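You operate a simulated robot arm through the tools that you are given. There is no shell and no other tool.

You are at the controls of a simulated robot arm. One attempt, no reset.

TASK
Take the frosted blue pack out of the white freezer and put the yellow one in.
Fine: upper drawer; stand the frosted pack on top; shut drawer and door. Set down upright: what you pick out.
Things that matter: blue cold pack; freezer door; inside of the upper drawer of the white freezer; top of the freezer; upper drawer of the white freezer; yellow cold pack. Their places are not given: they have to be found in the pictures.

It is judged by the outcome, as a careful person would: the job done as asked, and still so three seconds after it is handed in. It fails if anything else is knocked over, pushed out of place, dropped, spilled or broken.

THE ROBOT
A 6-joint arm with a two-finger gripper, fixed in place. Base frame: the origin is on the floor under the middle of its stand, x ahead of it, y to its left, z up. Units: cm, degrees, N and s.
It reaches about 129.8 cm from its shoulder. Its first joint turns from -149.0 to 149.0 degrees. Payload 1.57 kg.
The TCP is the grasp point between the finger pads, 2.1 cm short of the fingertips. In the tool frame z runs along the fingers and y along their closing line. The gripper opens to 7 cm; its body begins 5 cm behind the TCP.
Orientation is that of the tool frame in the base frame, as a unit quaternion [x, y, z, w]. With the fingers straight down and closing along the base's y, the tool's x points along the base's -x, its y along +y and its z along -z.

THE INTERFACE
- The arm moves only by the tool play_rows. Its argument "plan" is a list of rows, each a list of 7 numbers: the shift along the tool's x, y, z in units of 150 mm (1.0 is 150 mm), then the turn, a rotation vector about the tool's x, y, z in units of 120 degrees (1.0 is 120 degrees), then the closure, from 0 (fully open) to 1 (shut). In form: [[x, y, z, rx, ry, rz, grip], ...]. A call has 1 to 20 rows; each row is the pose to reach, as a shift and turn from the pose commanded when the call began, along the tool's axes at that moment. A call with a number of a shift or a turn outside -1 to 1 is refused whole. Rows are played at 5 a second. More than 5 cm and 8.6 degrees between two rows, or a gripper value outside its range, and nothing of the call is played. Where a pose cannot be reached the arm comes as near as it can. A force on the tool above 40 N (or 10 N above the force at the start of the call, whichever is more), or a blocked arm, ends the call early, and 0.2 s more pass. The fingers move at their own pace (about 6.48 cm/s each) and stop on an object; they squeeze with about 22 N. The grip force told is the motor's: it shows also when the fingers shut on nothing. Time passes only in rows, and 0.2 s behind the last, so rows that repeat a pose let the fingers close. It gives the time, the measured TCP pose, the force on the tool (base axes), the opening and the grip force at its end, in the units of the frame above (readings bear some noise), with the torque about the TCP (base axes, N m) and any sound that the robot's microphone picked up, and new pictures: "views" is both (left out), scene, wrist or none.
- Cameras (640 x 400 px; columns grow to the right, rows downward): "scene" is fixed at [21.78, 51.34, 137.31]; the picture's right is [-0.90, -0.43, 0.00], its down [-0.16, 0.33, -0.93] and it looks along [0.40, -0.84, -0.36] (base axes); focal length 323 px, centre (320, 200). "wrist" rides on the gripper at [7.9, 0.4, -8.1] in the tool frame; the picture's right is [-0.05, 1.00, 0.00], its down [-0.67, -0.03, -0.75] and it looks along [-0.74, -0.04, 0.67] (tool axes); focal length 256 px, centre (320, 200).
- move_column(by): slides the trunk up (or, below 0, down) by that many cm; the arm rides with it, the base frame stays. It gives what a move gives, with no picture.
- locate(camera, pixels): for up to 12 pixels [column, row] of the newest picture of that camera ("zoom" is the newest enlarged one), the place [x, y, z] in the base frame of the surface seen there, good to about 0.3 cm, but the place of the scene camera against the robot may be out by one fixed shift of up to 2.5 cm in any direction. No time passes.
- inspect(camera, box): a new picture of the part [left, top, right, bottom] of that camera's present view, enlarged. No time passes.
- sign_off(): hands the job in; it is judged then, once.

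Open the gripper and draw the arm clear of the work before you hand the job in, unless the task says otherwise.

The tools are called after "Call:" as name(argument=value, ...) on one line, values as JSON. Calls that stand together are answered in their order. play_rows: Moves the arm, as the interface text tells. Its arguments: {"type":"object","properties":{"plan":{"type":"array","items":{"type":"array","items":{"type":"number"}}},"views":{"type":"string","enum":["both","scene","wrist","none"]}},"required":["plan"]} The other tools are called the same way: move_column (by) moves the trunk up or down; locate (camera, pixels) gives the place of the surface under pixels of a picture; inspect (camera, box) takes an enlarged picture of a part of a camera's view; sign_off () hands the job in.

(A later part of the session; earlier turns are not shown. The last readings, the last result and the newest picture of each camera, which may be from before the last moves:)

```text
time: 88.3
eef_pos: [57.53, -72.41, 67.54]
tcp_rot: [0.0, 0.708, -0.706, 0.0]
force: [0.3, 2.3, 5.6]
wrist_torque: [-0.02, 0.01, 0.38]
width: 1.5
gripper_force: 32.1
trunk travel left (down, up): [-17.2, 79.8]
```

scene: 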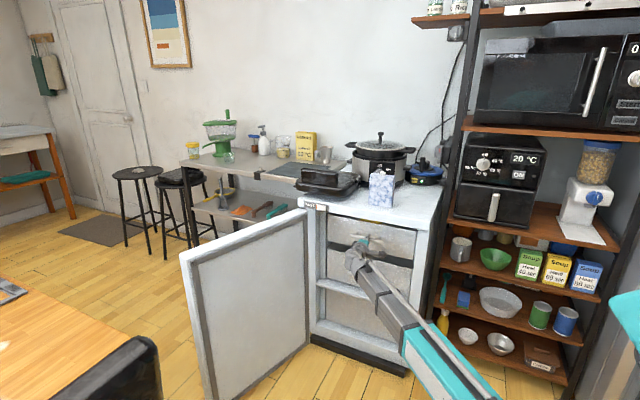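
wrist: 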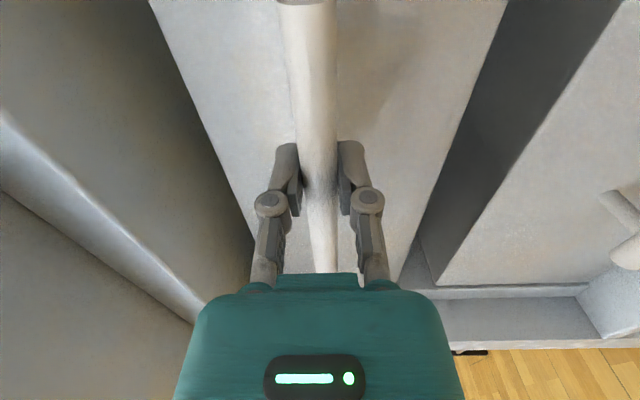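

The TCP is at y=-72.4 with little resistance. I'll push a little further in small steps until I feel the drawer's back stop.

Call:
play_rows(plan=[[0, 0, 0.01, 0, 0, 0, 1], [0, 0, 0.02, 0, 0, 0, 1], [0, 0, 0.03, 0, 0, 0, 1]], views="none")

```text
time: 89.1
eef_pos: [57.56, -72.87, 67.67]
tcp_rot: [0.0, 0.708, -0.706, 0.0]
force: [-3.5, 21.0, -1.5]
wrist_torque: [0.02, 0.01, 0.0]
width: 1.49
gripper_force: 31.9
trunk travel left (down, up): [-17.2, 79.8]
```

A +21 N push-back at y=-72.87 shows the drawer is fully shut. I'll relax, open the fingers and back straight out.

Call:
play_rows(plan=[[0, 0, -0.01, 0, 0, 0, 1], [0, 0, -0.01, 0, 0, 0, 0.5], [0, 0, -0.01, 0, 0, 0, 0], [0, 0, -0.01, 0, 0, 0, 0], [0, 0, -0.01, 0, 0, 0, 0], [0, 0, -0.1, 0, 0, 0, 0], [0, 0, -0.25, 0, 0, 0, 0], [0, 0, -0.45, 0, 0, 0, 0], [0, 0, -0.65, 0, 0, 0, 0], [0, 0, -0.85, 0, 0, 0, 0], [0, 0, -1.0, 0, 0, 0, 0]])

Call:
locate(camera="wrist", pixels=[[320, 60], [280, 100], [360, 60], [250, 60], [450, 60], [200, 100]])

```text
time: 91.5
eef_pos: [57.56, -57.81, 67.59]
tcp_rot: [0.0, 0.707, -0.707, 0.0]
force: [-0.8, -0.3, -0.4]
wrist_torque: [0.02, -0.03, -0.02]
width: 7.0
gripper_force: 0.2
trunk travel left (down, up): [-17.2, 79.8]
```

scene: 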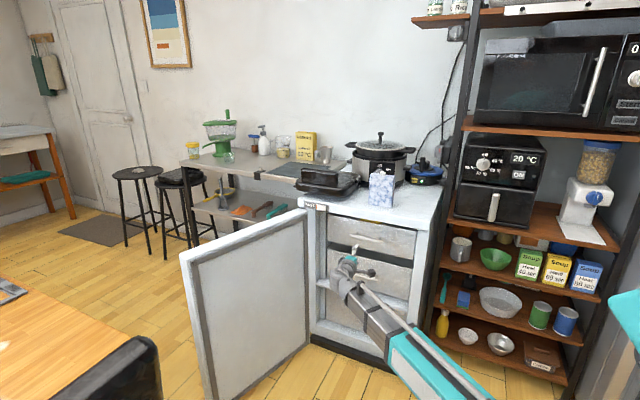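
wrist: 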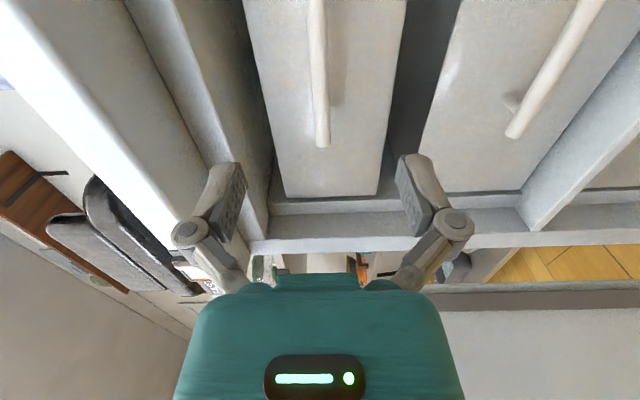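

```text
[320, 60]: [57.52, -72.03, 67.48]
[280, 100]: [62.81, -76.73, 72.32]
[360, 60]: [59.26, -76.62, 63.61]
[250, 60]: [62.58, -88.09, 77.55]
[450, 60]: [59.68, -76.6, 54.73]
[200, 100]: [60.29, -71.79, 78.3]
```

The drawer front is back at y=-76.7, its original shut position, and the blue pack still stands on top. Next is the door: I'll back away, then raise the trunk to look at the door from above.

Call:
play_rows(plan=[[0, 0, -0.2, 0, 0, 0, 0], [0, 0, -0.45, 0, 0, 0, 0], [0, 0, -0.7, 0, 0, 0, 0], [0, 0, -0.9, 0, 0, 0, 0], [0, 0, -1.0, 0, 0, 0, 0]], views="none")

Call:
move_column(by=40)

```text
time: 92.7
eef_pos: [57.51, -42.88, 67.69]
tcp_rot: [-0.001, 0.708, -0.706, 0.0]
force: [-0.4, -0.5, 0.3]
wrist_torque: [-0.01, 0.01, -0.02]
width: 7.02
gripper_force: 0.1
trunk travel left (down, up): [-17.2, 79.8]
```

```text
time: 96.5
eef_pos: [57.51, -42.93, 107.66]
tcp_rot: [0.0, 0.708, -0.707, 0.0]
force: [-0.4, -0.3, 1.1]
wrist_torque: [-0.05, 0.01, 0.0]
width: 7.01
gripper_force: 0.1
trunk travel left (down, up): [-57.2, 39.8]
```

I'll now pitch the gripper down again, 45° first, while shifting toward +x.

Call:
play_rows(plan=[[-0.08, 0.161, 0.0, -0.0625, 0, 0, 0], [-0.16, 0.319, 0.0, -0.125, 0, 0, 0], [-0.25, 0.472, 0.0, -0.1875, 0, 0, 0], [-0.34, 0.6165, 0.0, -0.25, 0, 0, 0], [-0.43, 0.7506, 0.0, -0.3125, 0, 0, 0], [-0.5, 0.872, 0.0, -0.375, 0, 0, 0]], views="none")

Call:
play_rows(plan=[[0, 0, 0, 0, 0, 0, 0]])

```text
time: 97.9
eef_pos: [65.1, -42.89, 94.54]
tcp_rot: [-0.001, 0.924, -0.381, 0.0]
force: [0.8, 0.0, 0.6]
wrist_torque: [-0.02, 0.03, -0.03]
width: 7.0
gripper_force: 0.0
trunk travel left (down, up): [-57.2, 39.8]
```

```text
time: 98.3
eef_pos: [65.07, -42.89, 94.56]
tcp_rot: [0.0, 0.924, -0.382, 0.0]
force: [-0.2, 0.1, -0.1]
wrist_torque: [0.01, 0.03, 0.02]
width: 7.0
gripper_force: 0.0
trunk travel left (down, up): [-57.2, 39.8]
```

scene: 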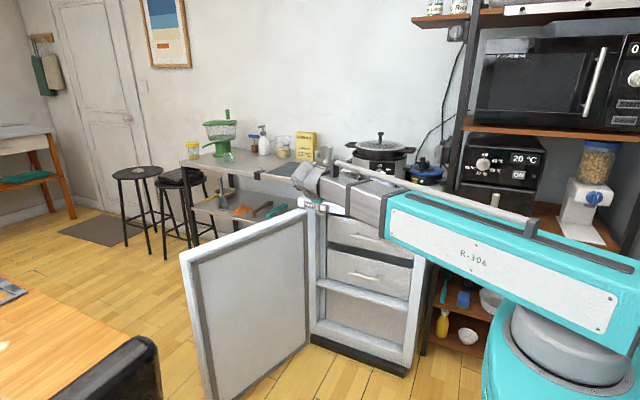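
wrist: 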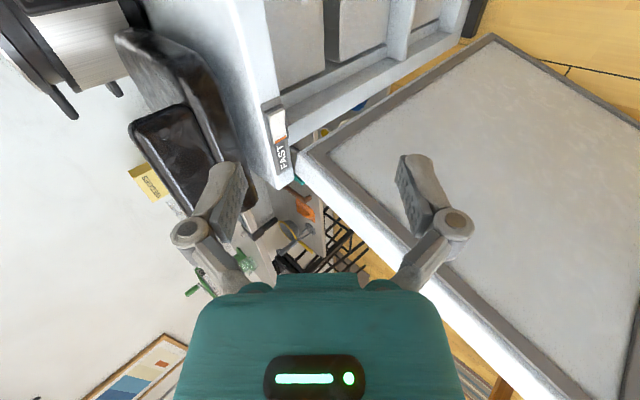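

The door's top edge and inner face show clearly. I'll finish pointing the fingers down, with the wrist moving to about (75,-30).

Call:
play_rows(plan=[[-0.111, 0.1612, -0.0104, -0.0625, 0, 0, 0], [-0.222, 0.3195, -0.0415, -0.125, 0, 0, 0], [-0.333, 0.4723, -0.0933, -0.1875, 0, 0, 0], [-0.444, 0.6175, -0.165, -0.25, 0, 0, 0], [-0.555, 0.7527, -0.2559, -0.3125, 0, 0, 0], [-0.667, 0.8734, -0.3615, -0.375, 0, 0, 0], [-0.667, 0.8734, -0.3615, -0.375, 0, 0, 0]])

```text
time: 99.9
eef_pos: [74.93, -29.75, 89.04]
tcp_rot: [0.0, 1.0, 0.002, 0.0]
force: [0.4, -0.2, -0.5]
wrist_torque: [-0.01, 0.0, -0.04]
width: 7.03
gripper_force: 0.1
trunk travel left (down, up): [-57.2, 39.8]
```

scene: 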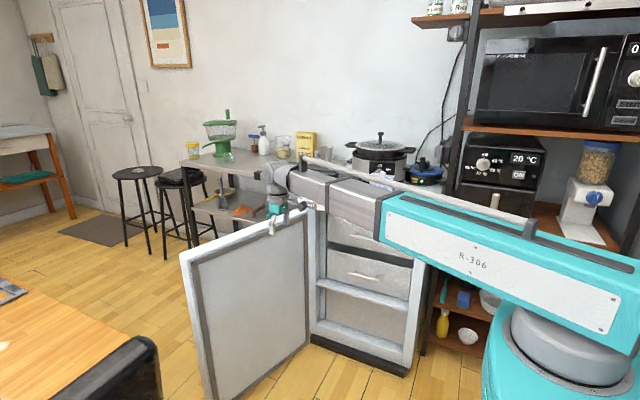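
wrist: 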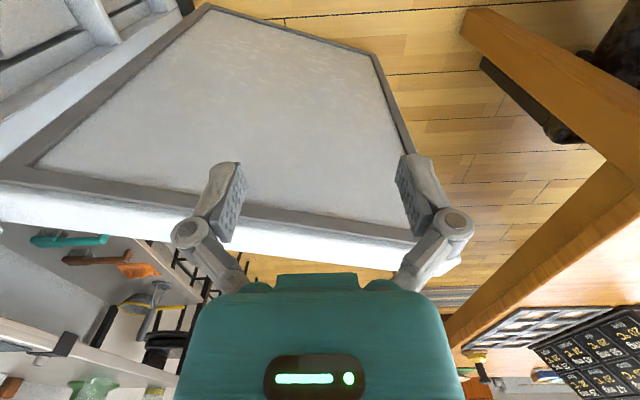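

The door's top edge crosses the wrist view from (0,200) to (440,250). I'll locate points along its inner and outer edges and its free end, and also the table edge.

Call:
locate(camera="wrist", pixels=[[60, 190], [120, 200], [270, 215], [360, 228], [300, 232], [330, 255], [260, 248], [270, 225], [330, 235], [120, 212], [100, 222], [40, 195]])

Call:
locate(camera="wrist", pixels=[[445, 262], [372, 55], [408, 150], [440, 275], [610, 165], [500, 290], [470, 20], [560, 130], [450, 320], [250, 100], [460, 262], [350, 262]])

Call:
inspect(camera="wrist", box=[200, 180, 500, 300])

```text
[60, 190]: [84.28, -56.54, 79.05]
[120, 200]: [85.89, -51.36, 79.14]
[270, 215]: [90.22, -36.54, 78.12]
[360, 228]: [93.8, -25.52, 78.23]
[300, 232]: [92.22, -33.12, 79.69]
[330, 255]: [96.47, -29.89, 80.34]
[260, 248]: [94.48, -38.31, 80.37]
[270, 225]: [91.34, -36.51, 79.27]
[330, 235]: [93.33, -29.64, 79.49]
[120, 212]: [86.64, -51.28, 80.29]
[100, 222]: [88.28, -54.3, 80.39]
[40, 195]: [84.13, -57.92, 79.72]
```

```text
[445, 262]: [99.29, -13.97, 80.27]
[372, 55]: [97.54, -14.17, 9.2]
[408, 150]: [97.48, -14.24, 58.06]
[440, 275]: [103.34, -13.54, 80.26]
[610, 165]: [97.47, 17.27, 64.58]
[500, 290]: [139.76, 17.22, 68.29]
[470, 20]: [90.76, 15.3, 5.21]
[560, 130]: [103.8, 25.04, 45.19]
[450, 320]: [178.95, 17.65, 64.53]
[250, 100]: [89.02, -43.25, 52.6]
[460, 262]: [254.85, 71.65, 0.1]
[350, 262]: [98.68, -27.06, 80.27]
```

```text
2.13 times, centred on (350, 240) of wrist
```

zoom: 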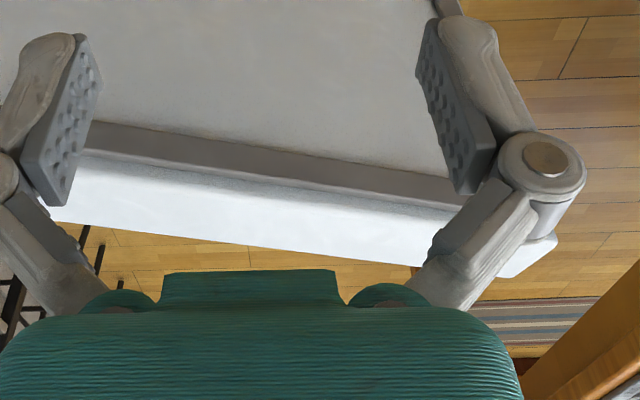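

The door top is at z=80.35, about 5 cm thick, and runs along direction (0.296,0.955). I'll turn the gripper about its axis by 107° here, above everything, so its fingers can straddle the door's top edge.

Call:
play_rows(plan=[[0, 0, 0, 0, 0, 0.0687, 0], [0, 0, 0, 0, 0, 0.1374, 0], [0, 0, 0, 0, 0, 0.2061, 0], [0, 0, 0, 0, 0, 0.2748, 0], [0, 0, 0, 0, 0, 0.3435, 0], [0, 0, 0, 0, 0, 0.4122, 0], [0, 0, 0, 0, 0, 0.4809, 0], [0, 0, 0, 0, 0, 0.5496, 0], [0, 0, 0, 0, 0, 0.6183, 0], [0, 0, 0, 0, 0, 0.687, 0], [0, 0, 0, 0, 0, 0.7557, 0], [0, 0, 0, 0, 0, 0.8244, 0], [0, 0, 0, 0, 0, 0.893, 0], [0, 0, 0, 0, 0, 0.893, 0]])

```text
time: 102.9
eef_pos: [75.07, -29.77, 89.08]
tcp_rot: [0.805, 0.593, 0.0, 0.0]
force: [1.0, 0.4, -0.2]
wrist_torque: [0.04, 0.01, -0.01]
width: 6.98
gripper_force: 0.1
trunk travel left (down, up): [-57.2, 39.8]
```

scene: 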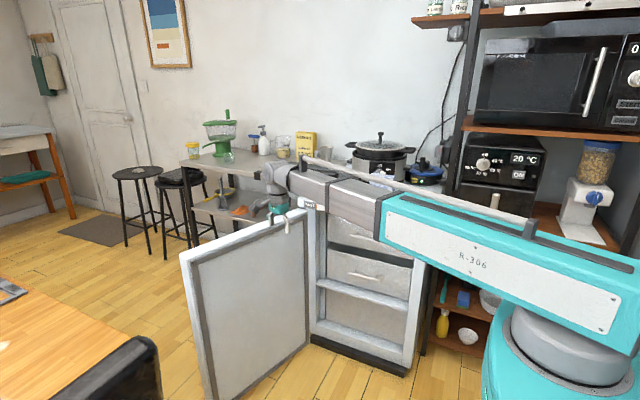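
wrist: 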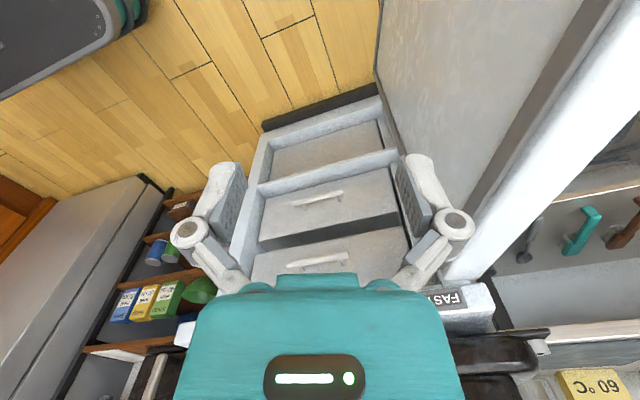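

The gripper's closing line is now square to the door. I'll move it over the door's top edge in two steps, with the tips 6 cm above the door.

Call:
play_rows(plan=[[0.1, 0.15, 0, 0, 0, 0, 0], [0.2, 0.3, 0, 0, 0, 0, 0], [0.3, 0.48, 0, 0, 0, 0, 0], [0.42, 0.66, 0, 0, 0, 0, 0], [0.5, 0.78, 0, 0, 0, 0, 0]])

```text
time: 104.1
eef_pos: [88.55, -25.96, 89.06]
tcp_rot: [0.805, 0.594, 0.001, -0.001]
force: [0.5, 0.5, 0.3]
wrist_torque: [-0.02, 0.01, 0.02]
width: 7.01
gripper_force: 0.0
trunk travel left (down, up): [-57.2, 39.8]
```

scene: 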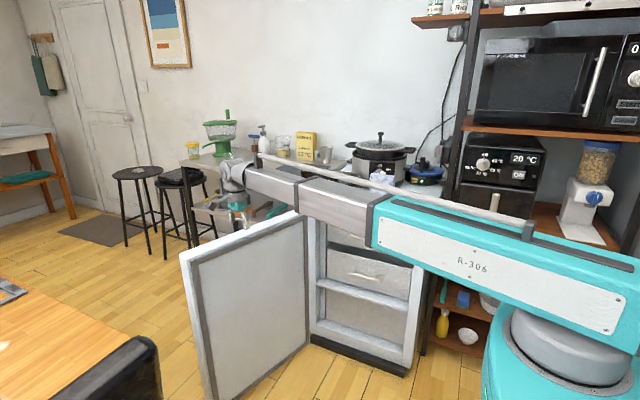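
wrist: 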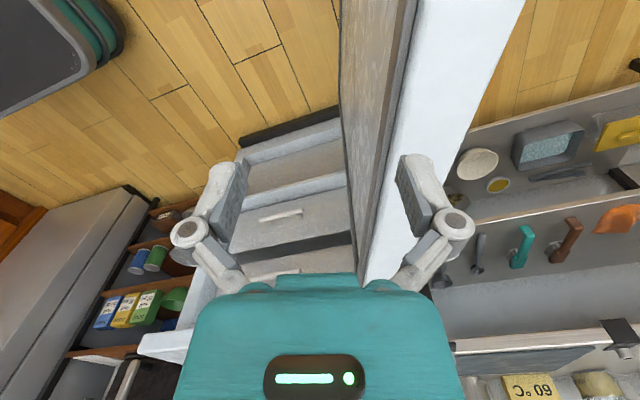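

The door's top edge shows as the white strip around (440,130). I'll move the remaining 9 cm so the strip is centred between the fingers.

Call:
play_rows(plan=[[0.08, 0.14, 0, 0, 0, 0, 0], [0.16, 0.28, 0, 0, 0, 0, 0], [0.25, 0.42, 0, 0, 0, 0, 0], [0.326, 0.544, 0, 0, 0, 0, 0], [0.326, 0.544, 0, 0, 0, 0, 0]])

Call:
locate(camera="wrist", pixels=[[290, 30], [370, 30], [285, 100], [365, 100], [285, 200], [355, 200], [325, 50], [320, 150]])

```text
time: 105.3
eef_pos: [97.74, -23.79, 88.97]
tcp_rot: [0.804, 0.594, 0.0, -0.001]
force: [0.2, -0.9, 0.7]
wrist_torque: [0.02, -0.01, 0.0]
width: 7.0
gripper_force: 0.0
trunk travel left (down, up): [-57.2, 39.8]
```

scene: 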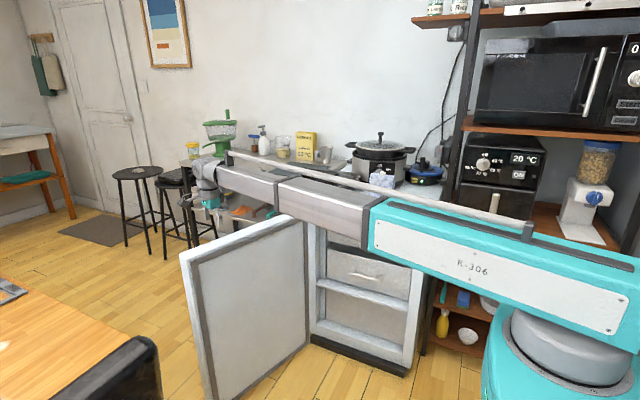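
wrist: 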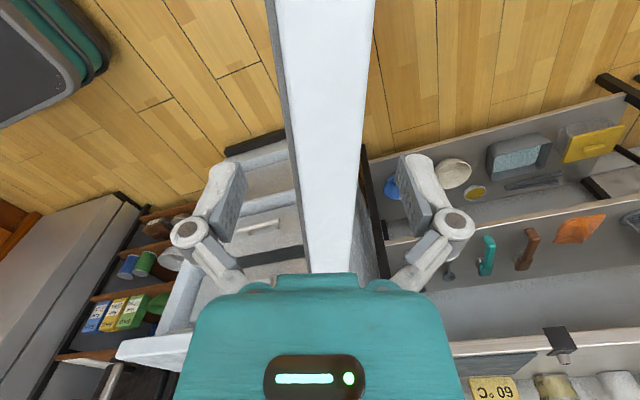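

```text
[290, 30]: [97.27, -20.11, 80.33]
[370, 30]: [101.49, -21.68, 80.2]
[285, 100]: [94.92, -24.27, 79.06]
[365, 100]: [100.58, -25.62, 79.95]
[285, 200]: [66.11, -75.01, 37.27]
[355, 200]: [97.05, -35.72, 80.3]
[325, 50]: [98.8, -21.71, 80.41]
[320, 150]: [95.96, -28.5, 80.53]
```

The strip is nearly centred. I'll enlarge it to measure the thickness and centre precisely before lowering.

Call:
inspect(camera="wrist", box=[240, 0, 400, 100])

Call:
locate(camera="zoom", pixels=[[145, 200], [160, 200], [180, 200], [490, 200], [500, 200], [515, 200], [155, 350], [170, 350], [190, 350], [470, 350], [485, 350], [500, 350]])

```text
4.00 times, centred on (320, 50) of wrist
```

zoom: 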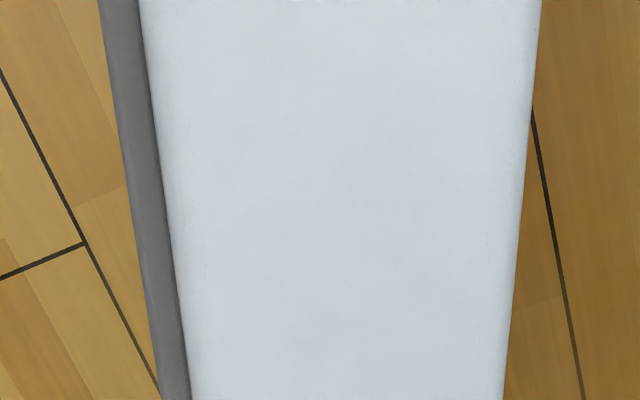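

```text
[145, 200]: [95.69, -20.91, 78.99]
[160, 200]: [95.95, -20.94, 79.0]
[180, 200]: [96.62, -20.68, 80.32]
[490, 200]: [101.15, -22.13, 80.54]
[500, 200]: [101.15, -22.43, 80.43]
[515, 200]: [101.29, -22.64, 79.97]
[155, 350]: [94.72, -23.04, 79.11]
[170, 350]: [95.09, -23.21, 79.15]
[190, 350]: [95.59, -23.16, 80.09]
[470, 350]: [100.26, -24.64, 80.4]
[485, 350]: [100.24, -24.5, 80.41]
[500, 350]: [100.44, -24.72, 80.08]
```

The door with its gasket is about 6 cm thick, too tight to straddle safely. I'll push it from outside with closed fingers instead, so I'll shut the fingers and shift 8 cm outward, past the outer face.

Call:
play_rows(plan=[[0, 0.1, 0, 0, 0, 0, 0.5], [0, 0.2, 0, 0, 0, 0, 1], [0, 0.32, 0, 0, 0, 0, 1], [0, 0.44, 0, 0, 0, 0, 1], [0, 0.533, 0, 0, 0, 0, 1], [0, 0.533, 0, 0, 0, 0, 1]])

Call:
locate(camera="wrist", pixels=[[240, 30], [250, 100], [260, 150], [270, 200], [320, 100], [400, 100], [450, 150], [330, 30]])

```text
time: 106.7
eef_pos: [105.3, -26.16, 89.18]
tcp_rot: [0.804, 0.595, 0.001, 0.0]
force: [-0.7, 0.0, 0.7]
wrist_torque: [0.01, 0.0, -0.04]
width: 0.0
gripper_force: 22.0
trunk travel left (down, up): [-57.2, 39.8]
```

scene: 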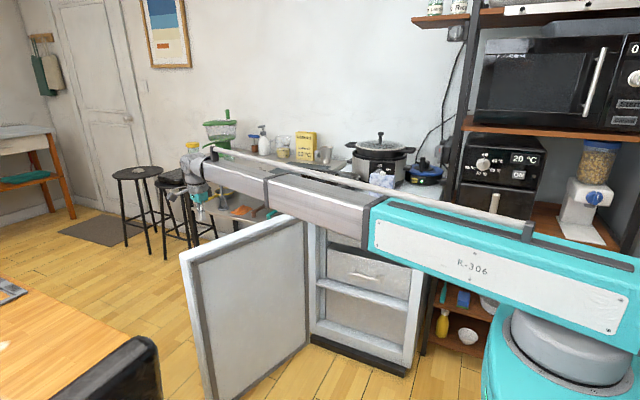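
wrist: 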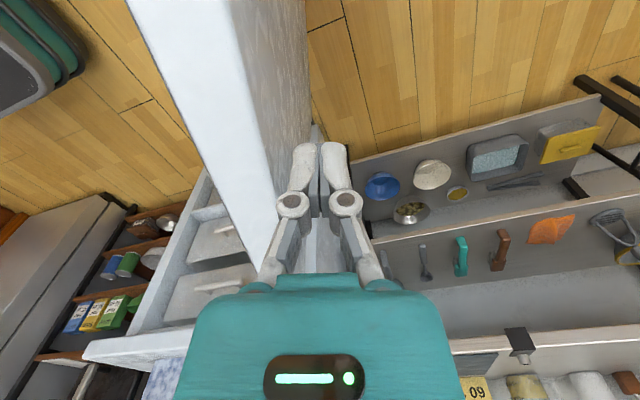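

```text
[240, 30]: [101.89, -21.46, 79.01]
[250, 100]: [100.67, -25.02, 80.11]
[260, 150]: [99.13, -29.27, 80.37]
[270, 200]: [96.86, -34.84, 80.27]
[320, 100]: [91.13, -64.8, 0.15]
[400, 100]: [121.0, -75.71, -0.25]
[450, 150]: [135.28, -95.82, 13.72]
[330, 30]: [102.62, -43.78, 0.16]
```

The closed fingers are just outside the door's outer face, which is plain here with clear floor below. I'll lower 12.4 cm so the fingertips overlap the door top by about 6 cm.

Call:
move_column(by=-12.4)

Call:
play_rows(plan=[[0, 0, 0, 0, 0, 0, 1]])

```text
time: 108.2
eef_pos: [105.26, -26.12, 76.79]
tcp_rot: [0.804, 0.595, 0.001, 0.0]
force: [0.7, -0.3, 0.2]
wrist_torque: [-0.02, -0.03, 0.0]
width: 0.02
gripper_force: 21.6
trunk travel left (down, up): [-44.8, 52.2]
```

```text
time: 108.6
eef_pos: [105.34, -26.13, 76.73]
tcp_rot: [0.805, 0.594, 0.0, 0.0]
force: [0.3, -1.0, -0.5]
wrist_torque: [0.03, -0.03, 0.01]
width: 0.0
gripper_force: 21.9
trunk travel left (down, up): [-44.8, 52.2]
```

scene: 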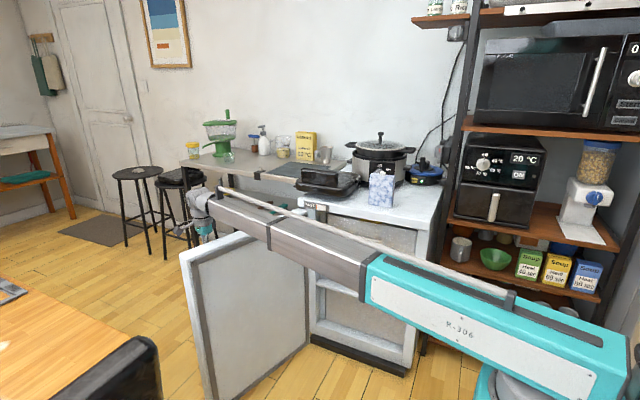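
wrist: 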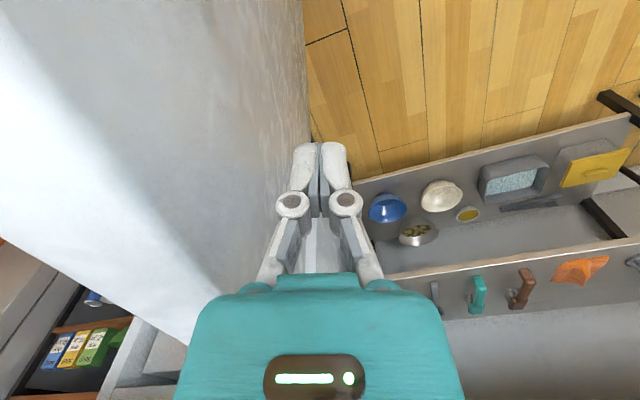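

No contact force so far. I'll ease the fingers against the outer face and push the door closed along its arc, turning with it; the first sweep is about 14°.

Call:
play_rows(plan=[[0, -0.0767, 0, 0, 0, 0, 1], [0, -0.1433, 0, 0, 0, 0, 1], [0, -0.197, 0, 0, 0, 0, 1], [0.01, -0.3107, 0, 0, 0, -0.0167, 1], [0.018, -0.4373, 0, 0, 0, -0.0375, 1], [0.0207, -0.5647, 0, 0, 0, -0.0583, 1], [0.018, -0.6913, 0, 0, 0, -0.0792, 1], [0.0087, -0.818, 0, 0, 0, -0.1, 1], [-0.0053, -0.944, 0, 0, 0, -0.1208, 1]])

```text
time: 110.6
eef_pos: [91.69, -22.14, 76.64]
tcp_rot: [0.723, 0.691, 0.001, 0.0]
force: [-0.7, -0.7, -0.6]
wrist_torque: [-0.01, 0.01, 0.01]
width: 0.0
gripper_force: 21.7
trunk travel left (down, up): [-44.8, 52.2]
```

scene: 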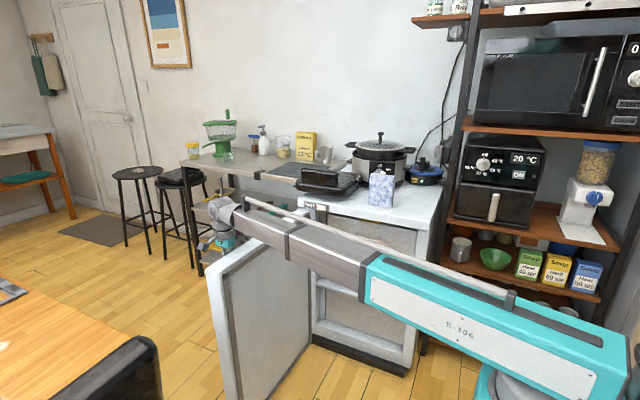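
wrist: 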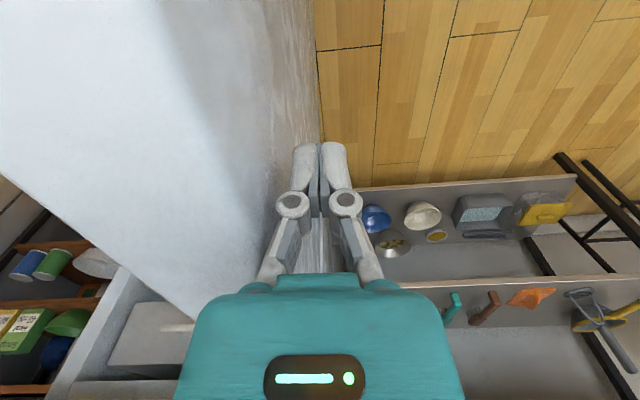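

The door follows without resistance. I'll locate points on its top and outer face to confirm its present angle before the next sweep.

Call:
locate(camera="wrist", pixels=[[50, 200], [150, 280], [180, 320], [150, 150], [100, 60], [220, 250], [230, 60], [290, 60], [300, 20], [255, 180], [200, 100], [240, 280]])

Call:
inspect(camera="wrist", box=[120, 120, 360, 290])

```text
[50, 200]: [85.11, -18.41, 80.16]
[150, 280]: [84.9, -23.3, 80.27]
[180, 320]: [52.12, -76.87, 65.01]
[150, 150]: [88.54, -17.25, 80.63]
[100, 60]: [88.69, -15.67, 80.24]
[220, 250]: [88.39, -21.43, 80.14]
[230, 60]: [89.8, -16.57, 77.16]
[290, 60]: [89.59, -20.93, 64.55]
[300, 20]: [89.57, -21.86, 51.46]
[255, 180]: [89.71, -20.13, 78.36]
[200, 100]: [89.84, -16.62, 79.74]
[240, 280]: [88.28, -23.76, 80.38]
```

```text
2.35 times, centred on (240, 205) of wrist
```

zoom: 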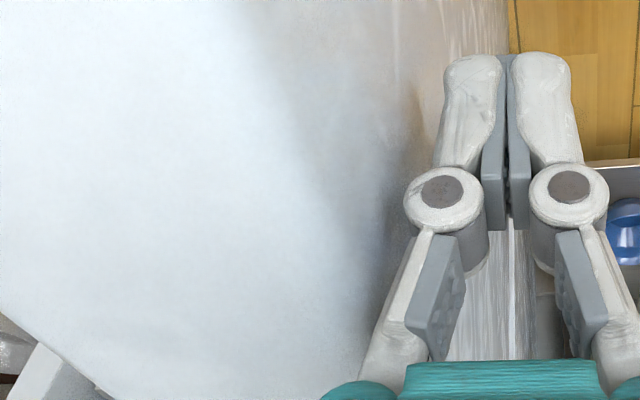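

The outer face is now at x≈89.6, so the door stands near 87°, with the fingers just touching it. This fits a hinge axis near (85,-66.7), and I'll continue with the next 19° sweep.

Call:
play_rows(plan=[[0.01, -0.1412, 0, 0, 0, -0.0208, 1], [0.0147, -0.2721, 0, 0, 0, -0.0417, 1], [0.0136, -0.4031, 0, 0, 0, -0.0625, 1], [0.0067, -0.5339, 0, 0, 0, -0.0833, 1], [-0.006, -0.6643, 0, 0, 0, -0.1042, 1], [-0.024, -0.7939, 0, 0, 0, -0.125, 1], [-0.048, -0.9227, 0, 0, 0, -0.1458, 1], [-0.0651, -0.999, 0, 0, 0, -0.1583, 1]])

```text
time: 112.4
eef_pos: [76.59, -22.3, 76.61]
tcp_rot: [0.599, 0.801, 0.0, -0.001]
force: [0.4, 0.7, 0.3]
wrist_torque: [0.04, 0.01, 0.0]
width: 0.0
gripper_force: 22.1
trunk travel left (down, up): [-44.8, 52.2]
```

scene: 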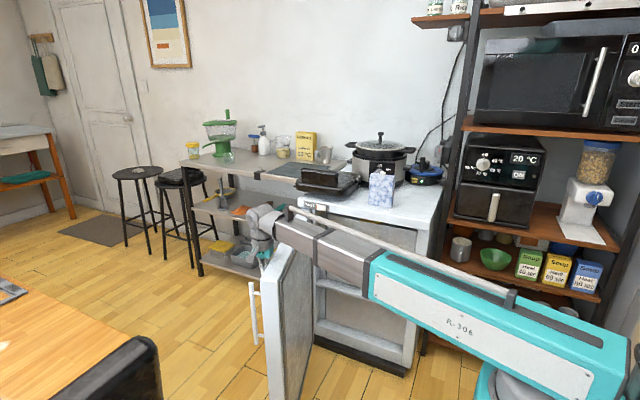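
wrist: 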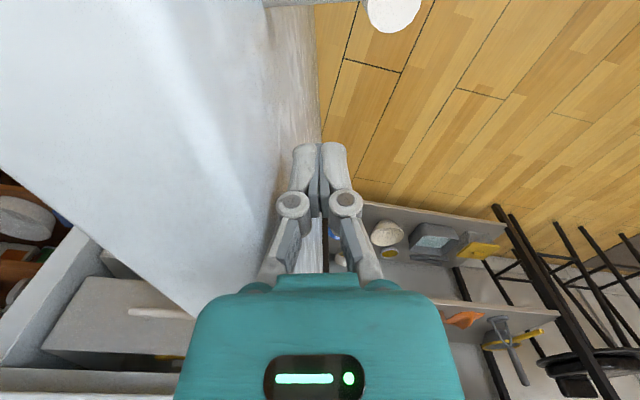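

A vertical handle is now visible on the outer face, at scene (254,312) and wrist (393,10). I'll locate it to be sure the fingers stay clear of it.

Call:
locate(camera="wrist", pixels=[[393, 12], [280, 60], [300, 100], [200, 120], [230, 250], [130, 250]])

Call:
locate(camera="scene", pixels=[[251, 284], [253, 310], [257, 343], [262, 290], [264, 335], [280, 260], [272, 300], [290, 300], [305, 290]])

Call:
inspect(camera="scene", box=[220, 200, 380, 300])

```text
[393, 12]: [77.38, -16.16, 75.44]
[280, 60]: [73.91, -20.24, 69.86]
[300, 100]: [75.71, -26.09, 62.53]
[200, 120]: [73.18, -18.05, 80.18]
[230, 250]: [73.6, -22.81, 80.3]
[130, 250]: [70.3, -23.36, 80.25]
```

```text
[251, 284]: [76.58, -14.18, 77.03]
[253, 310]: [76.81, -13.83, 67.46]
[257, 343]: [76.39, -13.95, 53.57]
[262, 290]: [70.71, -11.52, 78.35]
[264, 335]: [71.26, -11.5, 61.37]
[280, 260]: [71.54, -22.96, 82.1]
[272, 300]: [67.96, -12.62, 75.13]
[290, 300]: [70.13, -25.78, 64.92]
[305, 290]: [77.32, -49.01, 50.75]
```

```text
4.00 times, centred on (300, 250) of scene
```

zoom: 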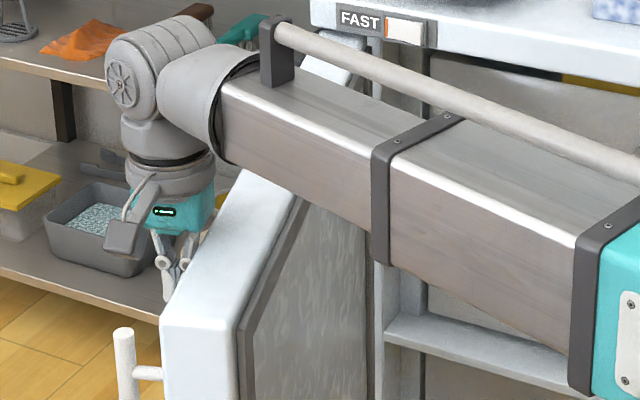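

The handle is near the free edge at (77.4,-16.2), with its top at z≈75.4, about 6 cm from my fingers along the door. I'll stay at the same radius and make the next 19° sweep.

Call:
play_rows(plan=[[-0.003, -0.1307, 0, 0, 0, -0.0208, 1], [0.002, -0.2615, 0, 0, 0, -0.0417, 1], [0.0007, -0.3925, 0, 0, 0, -0.0625, 1], [-0.006, -0.5232, 0, 0, 0, -0.0833, 1], [-0.0187, -0.6536, 0, 0, 0, -0.1042, 1], [-0.0367, -0.7832, 0, 0, 0, -0.125, 1], [-0.0607, -0.912, 0, 0, 0, -0.1458, 1], [-0.078, -0.9887, 0, 0, 0, -0.1583, 1]])

```text
time: 114.2
eef_pos: [62.82, -27.61, 76.72]
tcp_rot: [0.459, 0.889, 0.001, 0.0]
force: [-0.4, -0.6, -0.5]
wrist_torque: [0.0, 0.02, 0.02]
width: 0.01
gripper_force: 21.8
trunk travel left (down, up): [-44.8, 52.2]
```

scene: 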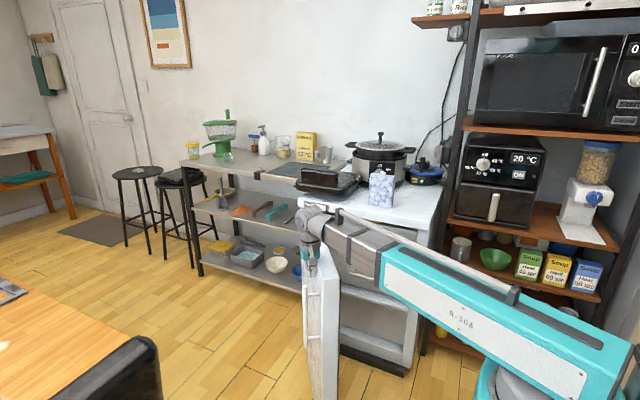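
wrist: 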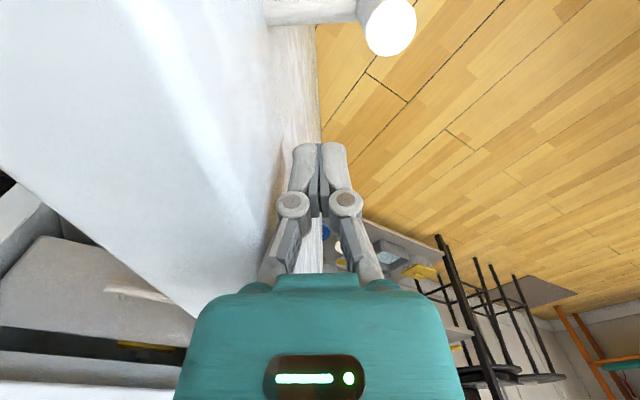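

The sweep went smoothly. The handle top now appears at wrist (390,25), slightly closer, so I'll check its distance and the door face.

Call:
locate(camera="wrist", pixels=[[390, 28], [310, 12], [290, 60], [300, 110], [230, 250], [130, 250], [150, 100], [260, 200]])

```text
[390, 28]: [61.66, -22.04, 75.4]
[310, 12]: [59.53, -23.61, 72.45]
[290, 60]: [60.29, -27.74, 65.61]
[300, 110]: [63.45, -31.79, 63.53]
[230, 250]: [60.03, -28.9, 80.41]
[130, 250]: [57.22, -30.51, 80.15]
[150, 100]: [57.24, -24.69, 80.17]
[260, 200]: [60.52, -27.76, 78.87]
```

The door stands near 127° and the handle is 5.2 cm from the fingers along the door. I'll sweep another 17° while drifting about 1.7 cm toward the hinge to keep clear of the handle.

Call:
play_rows(plan=[[-0.003, -0.134, 0, 0, 0, -0.024, 1], [-0.012, -0.2595, 0, 0, 0, -0.046, 1], [-0.0267, -0.3838, 0, 0, 0, -0.068, 1], [-0.046, -0.5067, 0, 0, 0, -0.09, 1], [-0.071, -0.6278, 0, 0, 0, -0.112, 1], [-0.1007, -0.747, 0, 0, 0, -0.133, 1], [-0.136, -0.8643, 0, 0, 0, -0.154, 1]])

Call:
locate(camera="wrist", pixels=[[390, 28], [310, 12], [290, 60], [300, 110], [230, 250], [130, 250], [150, 100], [260, 200]])

```text
time: 115.8
eef_pos: [53.31, -37.02, 76.53]
tcp_rot: [0.31, 0.951, 0.001, 0.001]
force: [0.2, 0.0, 0.9]
wrist_torque: [-0.01, -0.03, 0.0]
width: 0.0
gripper_force: 22.0
trunk travel left (down, up): [-44.8, 52.2]
```

scene: 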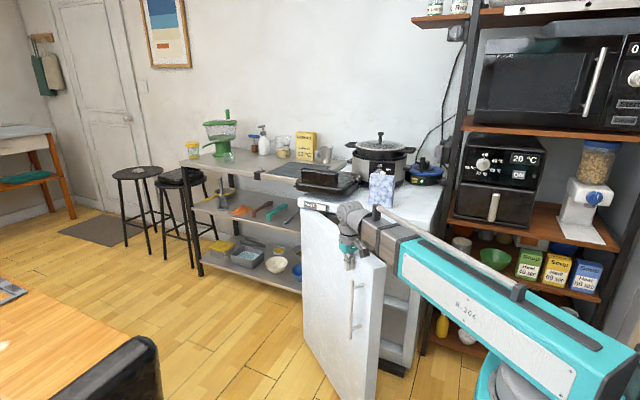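
wrist: 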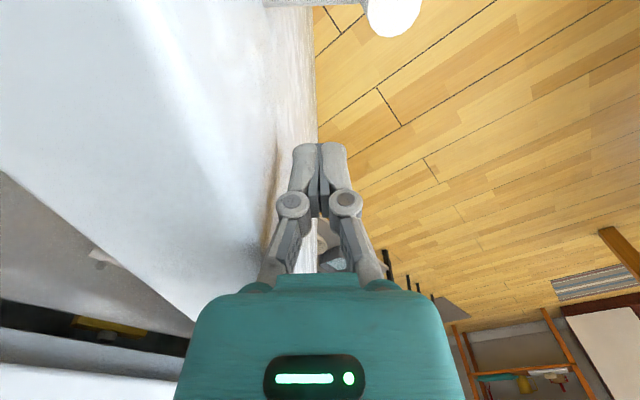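

```text
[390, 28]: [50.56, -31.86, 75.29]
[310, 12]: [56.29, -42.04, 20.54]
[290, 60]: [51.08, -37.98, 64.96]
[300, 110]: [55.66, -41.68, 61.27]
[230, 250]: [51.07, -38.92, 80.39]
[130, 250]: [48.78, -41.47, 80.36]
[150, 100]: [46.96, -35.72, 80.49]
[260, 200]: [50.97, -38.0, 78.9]
```

The door is now about 39° open and still following with no extra force. I'll make one more sweep of about 17°, keeping the same spacing from the handle.

Call:
play_rows(plan=[[0.0047, -0.1293, 0, 0, 0, -0.0188, 1], [0.003, -0.2543, 0, 0, 0, -0.0375, 1], [-0.005, -0.3786, 0, 0, 0, -0.0563, 1], [-0.015, -0.5025, 0, 0, 0, -0.075, 1], [-0.033, -0.6251, 0, 0, 0, -0.0938, 1], [-0.055, -0.7467, 0, 0, 0, -0.1125, 1], [-0.084, -0.866, 0, 0, 0, -0.1313, 1]])

Call:
locate(camera="wrist", pixels=[[390, 25], [310, 5], [290, 60], [300, 110], [230, 250], [130, 250], [150, 100], [260, 200]])

```text
time: 117.4
eef_pos: [46.77, -48.16, 76.74]
tcp_rot: [0.176, 0.984, 0.001, 0.0]
force: [0.5, 0.7, -0.5]
wrist_torque: [0.01, -0.02, -0.04]
width: 0.0
gripper_force: 21.8
trunk travel left (down, up): [-44.8, 52.2]
```

scene: 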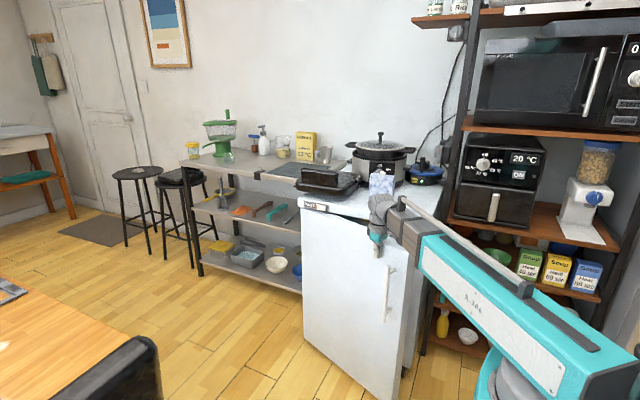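
wrist: 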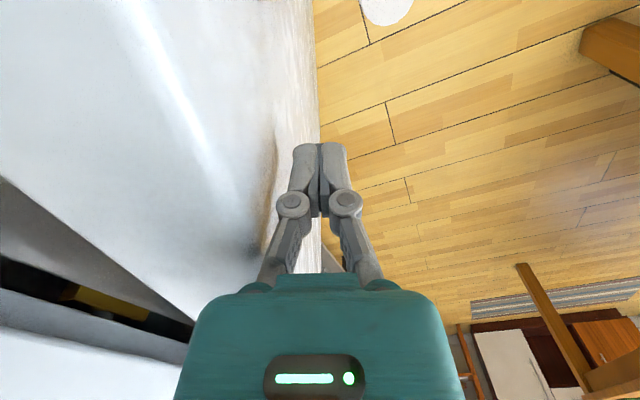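

```text
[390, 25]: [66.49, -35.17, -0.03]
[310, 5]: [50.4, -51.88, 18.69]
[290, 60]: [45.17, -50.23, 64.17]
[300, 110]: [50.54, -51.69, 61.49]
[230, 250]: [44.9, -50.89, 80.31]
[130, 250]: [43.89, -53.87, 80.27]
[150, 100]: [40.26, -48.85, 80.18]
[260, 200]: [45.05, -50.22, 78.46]
```

The door is roughly 15–18° open, with the gripper still clear of the worktop. I'll measure the outer face from the scene camera to get the angle exactly.

Call:
locate(camera="scene", pixels=[[315, 230], [340, 280], [365, 330], [375, 370], [320, 320], [345, 230], [386, 280], [386, 310], [400, 260], [310, 300], [404, 300], [398, 350]])

Call:
inspect(camera="scene", box=[290, 170, 450, 290])

```text
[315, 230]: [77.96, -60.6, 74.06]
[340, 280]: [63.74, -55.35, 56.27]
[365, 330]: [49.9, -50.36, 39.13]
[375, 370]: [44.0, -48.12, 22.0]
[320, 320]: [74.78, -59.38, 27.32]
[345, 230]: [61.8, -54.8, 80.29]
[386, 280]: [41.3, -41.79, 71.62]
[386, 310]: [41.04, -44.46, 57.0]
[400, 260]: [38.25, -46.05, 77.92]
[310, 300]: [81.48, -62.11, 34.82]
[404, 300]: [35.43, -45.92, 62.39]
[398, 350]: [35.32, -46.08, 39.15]
```

```text
3.33 times, centred on (370, 230) of scene
```

zoom: 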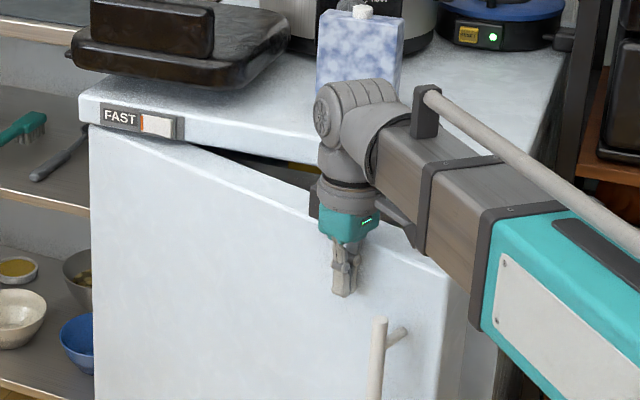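

The door is about 20° open, with its closed position near y=-64.4. From here I'll finish with a straight push from the front, so I'll back off 1.2 cm from the face and raise clear of the door.

Call:
play_rows(plan=[[0, 0.04, 0, 0, 0, 0, 1], [0, 0.08, 0, 0, 0, 0, 1]], views="none")

Call:
move_column(by=14)

```text
time: 118.0
eef_pos: [47.15, -46.93, 76.61]
tcp_rot: [0.177, 0.984, 0.001, 0.0]
force: [0.8, -0.1, -0.3]
wrist_torque: [-0.02, 0.02, -0.01]
width: 0.0
gripper_force: 22.0
trunk travel left (down, up): [-44.8, 52.2]
```

```text
time: 119.7
eef_pos: [47.17, -46.94, 90.73]
tcp_rot: [0.177, 0.984, 0.001, 0.0]
force: [-1.1, 0.4, -0.5]
wrist_torque: [-0.02, 0.06, -0.01]
width: 0.0
gripper_force: 21.9
trunk travel left (down, up): [-58.8, 38.2]
```

The gripper is now above the door. I'll turn it square again (20°) and move to about (56,-38).

Call:
play_rows(plan=[[-0.05, 0.11, 0, 0, 0, -0.028, 1], [-0.11, 0.24, 0, 0, 0, -0.056, 1], [-0.17, 0.37, 0, 0, 0, -0.084, 1], [-0.23, 0.5, 0, 0, 0, -0.112, 1], [-0.29, 0.64, 0, 0, 0, -0.14, 1], [-0.345, 0.763, 0, 0, 0, -0.169, 1], [-0.345, 0.763, 0, 0, 0, -0.169, 1]])

```text
time: 121.3
eef_pos: [56.11, -37.91, 90.75]
tcp_rot: [0.0, 1.0, 0.001, -0.001]
force: [-0.5, -0.2, -1.6]
wrist_torque: [-0.02, 0.02, 0.05]
width: 0.0
gripper_force: 22.4
trunk travel left (down, up): [-58.8, 38.2]
```

scene: 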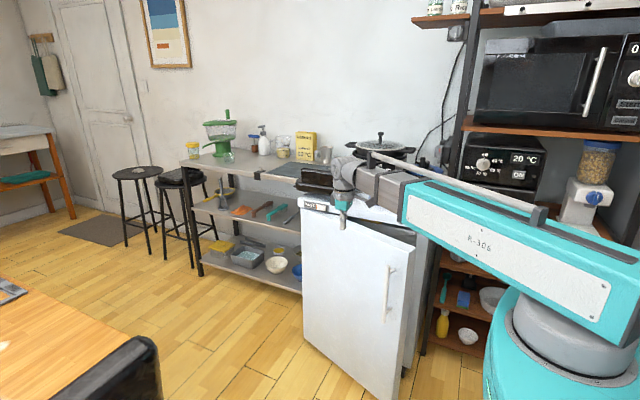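
wrist: 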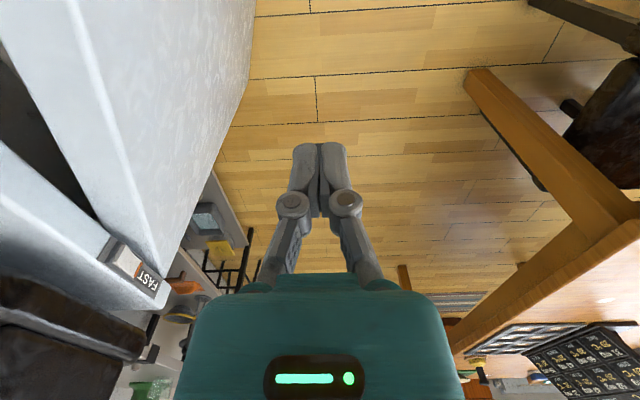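

The door's face is to the left of the fingers and everything is clear. I'll pitch the closed gripper up to horizontal in two calls.

Call:
play_rows(plan=[[0, -0.103, -0.0107, 0.0625, 0, 0, 1], [0, -0.204, -0.042, 0.125, 0, 0, 1], [0, -0.299, -0.094, 0.1875, 0, 0, 1], [0, -0.386, -0.165, 0.25, 0, 0, 1], [0, -0.462, -0.255, 0.3125, 0, 0, 1], [0, -0.525, -0.362, 0.375, 0, 0, 1]], views="none")

Call:
play_rows(plan=[[0, -0.1202, -0.0514, 0.0625, 0, 0, 1], [0, -0.2378, -0.1237, 0.125, 0, 0, 1], [0, -0.3497, -0.2168, 0.1875, 0, 0, 1], [0, -0.4534, -0.329, 0.25, 0, 0, 1], [0, -0.5467, -0.46, 0.3125, 0, 0, 1], [0, -0.6273, -0.6075, 0.375, 0, 0, 1], [0, -0.6273, -0.6075, 0.375, 0, 0, 1]])

```text
time: 122.7
eef_pos: [56.0, -45.86, 96.16]
tcp_rot: [0.001, 0.923, -0.384, -0.001]
force: [-0.1, 0.7, -1.3]
wrist_torque: [0.01, 0.04, 0.0]
width: 0.01
gripper_force: 22.5
trunk travel left (down, up): [-58.8, 38.2]
```

```text
time: 124.3
eef_pos: [55.97, -46.08, 109.29]
tcp_rot: [0.0, 0.707, -0.707, -0.001]
force: [-0.1, -1.2, -1.4]
wrist_torque: [0.02, 0.0, 0.01]
width: 0.0
gripper_force: 22.0
trunk travel left (down, up): [-58.8, 38.2]
```

scene: 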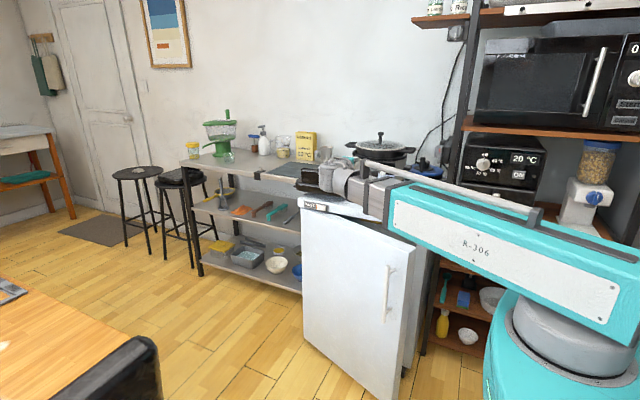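
wrist: 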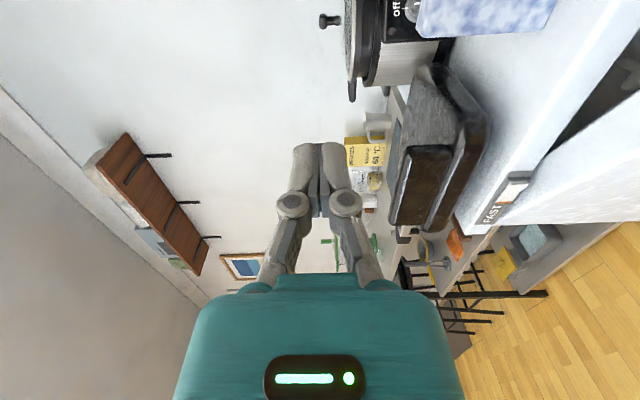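

The gripper is horizontal with its tips at y≈-48, about 5 cm in front of the door face. I'll lower it 40 cm to z≈69.

Call:
move_column(by=-40)

Call:
play_rows(plan=[[0, 0, 0, 0, 0, 0, 1]])

```text
time: 128.1
eef_pos: [55.87, -46.21, 69.36]
tcp_rot: [0.0, 0.708, -0.706, -0.001]
force: [0.4, 0.5, 0.0]
wrist_torque: [0.03, 0.02, 0.02]
width: 0.0
gripper_force: 21.4
trunk travel left (down, up): [-18.8, 78.2]
```

```text
time: 128.5
eef_pos: [55.9, -46.21, 69.28]
tcp_rot: [0.0, 0.708, -0.706, -0.001]
force: [0.3, 0.4, 0.9]
wrist_torque: [0.0, -0.02, 0.03]
width: 0.0
gripper_force: 21.7
trunk travel left (down, up): [-18.8, 78.2]
```

scene: 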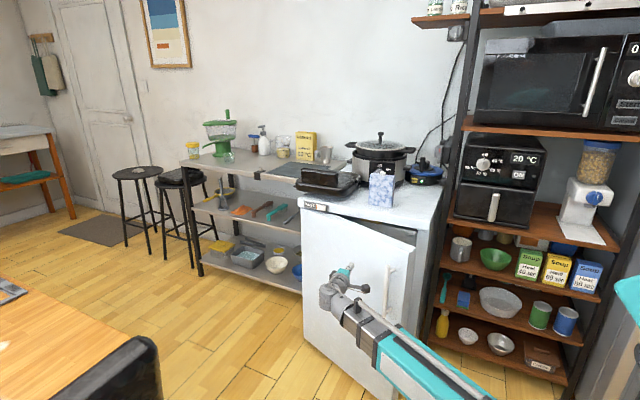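
wrist: 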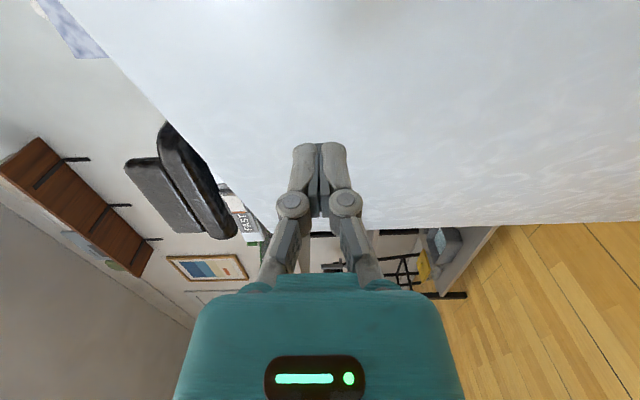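

The closed fingers face the door at mid-width. I'll push it slowly toward the freezer, watching the force.

Call:
play_rows(plan=[[0, 0, 0.08, 0, 0, 0, 1], [0, 0, 0.16, 0, 0, 0, 1], [0, 0, 0.24, 0, 0, 0, 1], [0, 0, 0.32, 0, 0, 0, 1], [0, 0, 0.4, 0, 0, 0, 1], [0, 0, 0.47, 0, 0, 0, 1], [0, 0, 0.54, 0, 0, 0, 1], [0, 0, 0.61, 0, 0, 0, 1], [0, 0, 0.68, 0, 0, 0, 1], [0, 0, 0.75, 0, 0, 0, 1], [0, 0, 0.81, 0, 0, 0, 1], [0, 0, 0.86, 0, 0, 0, 1], [0, 0, 0.91, 0, 0, 0, 1]])

```text
time: 131.3
eef_pos: [55.94, -59.8, 69.19]
tcp_rot: [0.0, 0.708, -0.706, 0.0]
force: [-0.3, 1.0, -0.6]
wrist_torque: [-0.02, 0.02, 0.03]
width: 0.0
gripper_force: 28.9
trunk travel left (down, up): [-18.8, 78.2]
```

scene: 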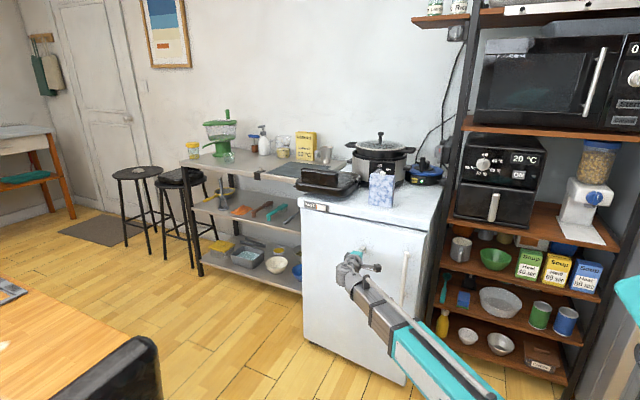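
wrist: 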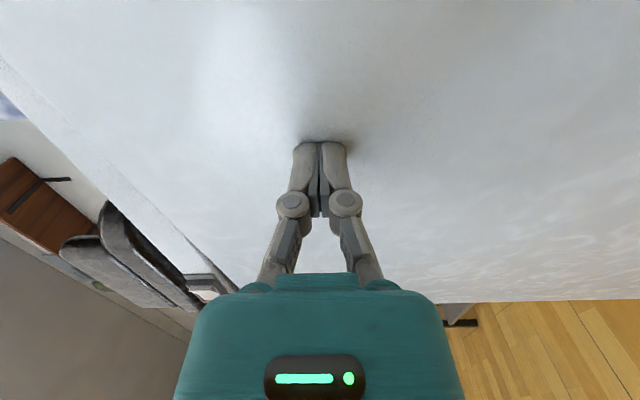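

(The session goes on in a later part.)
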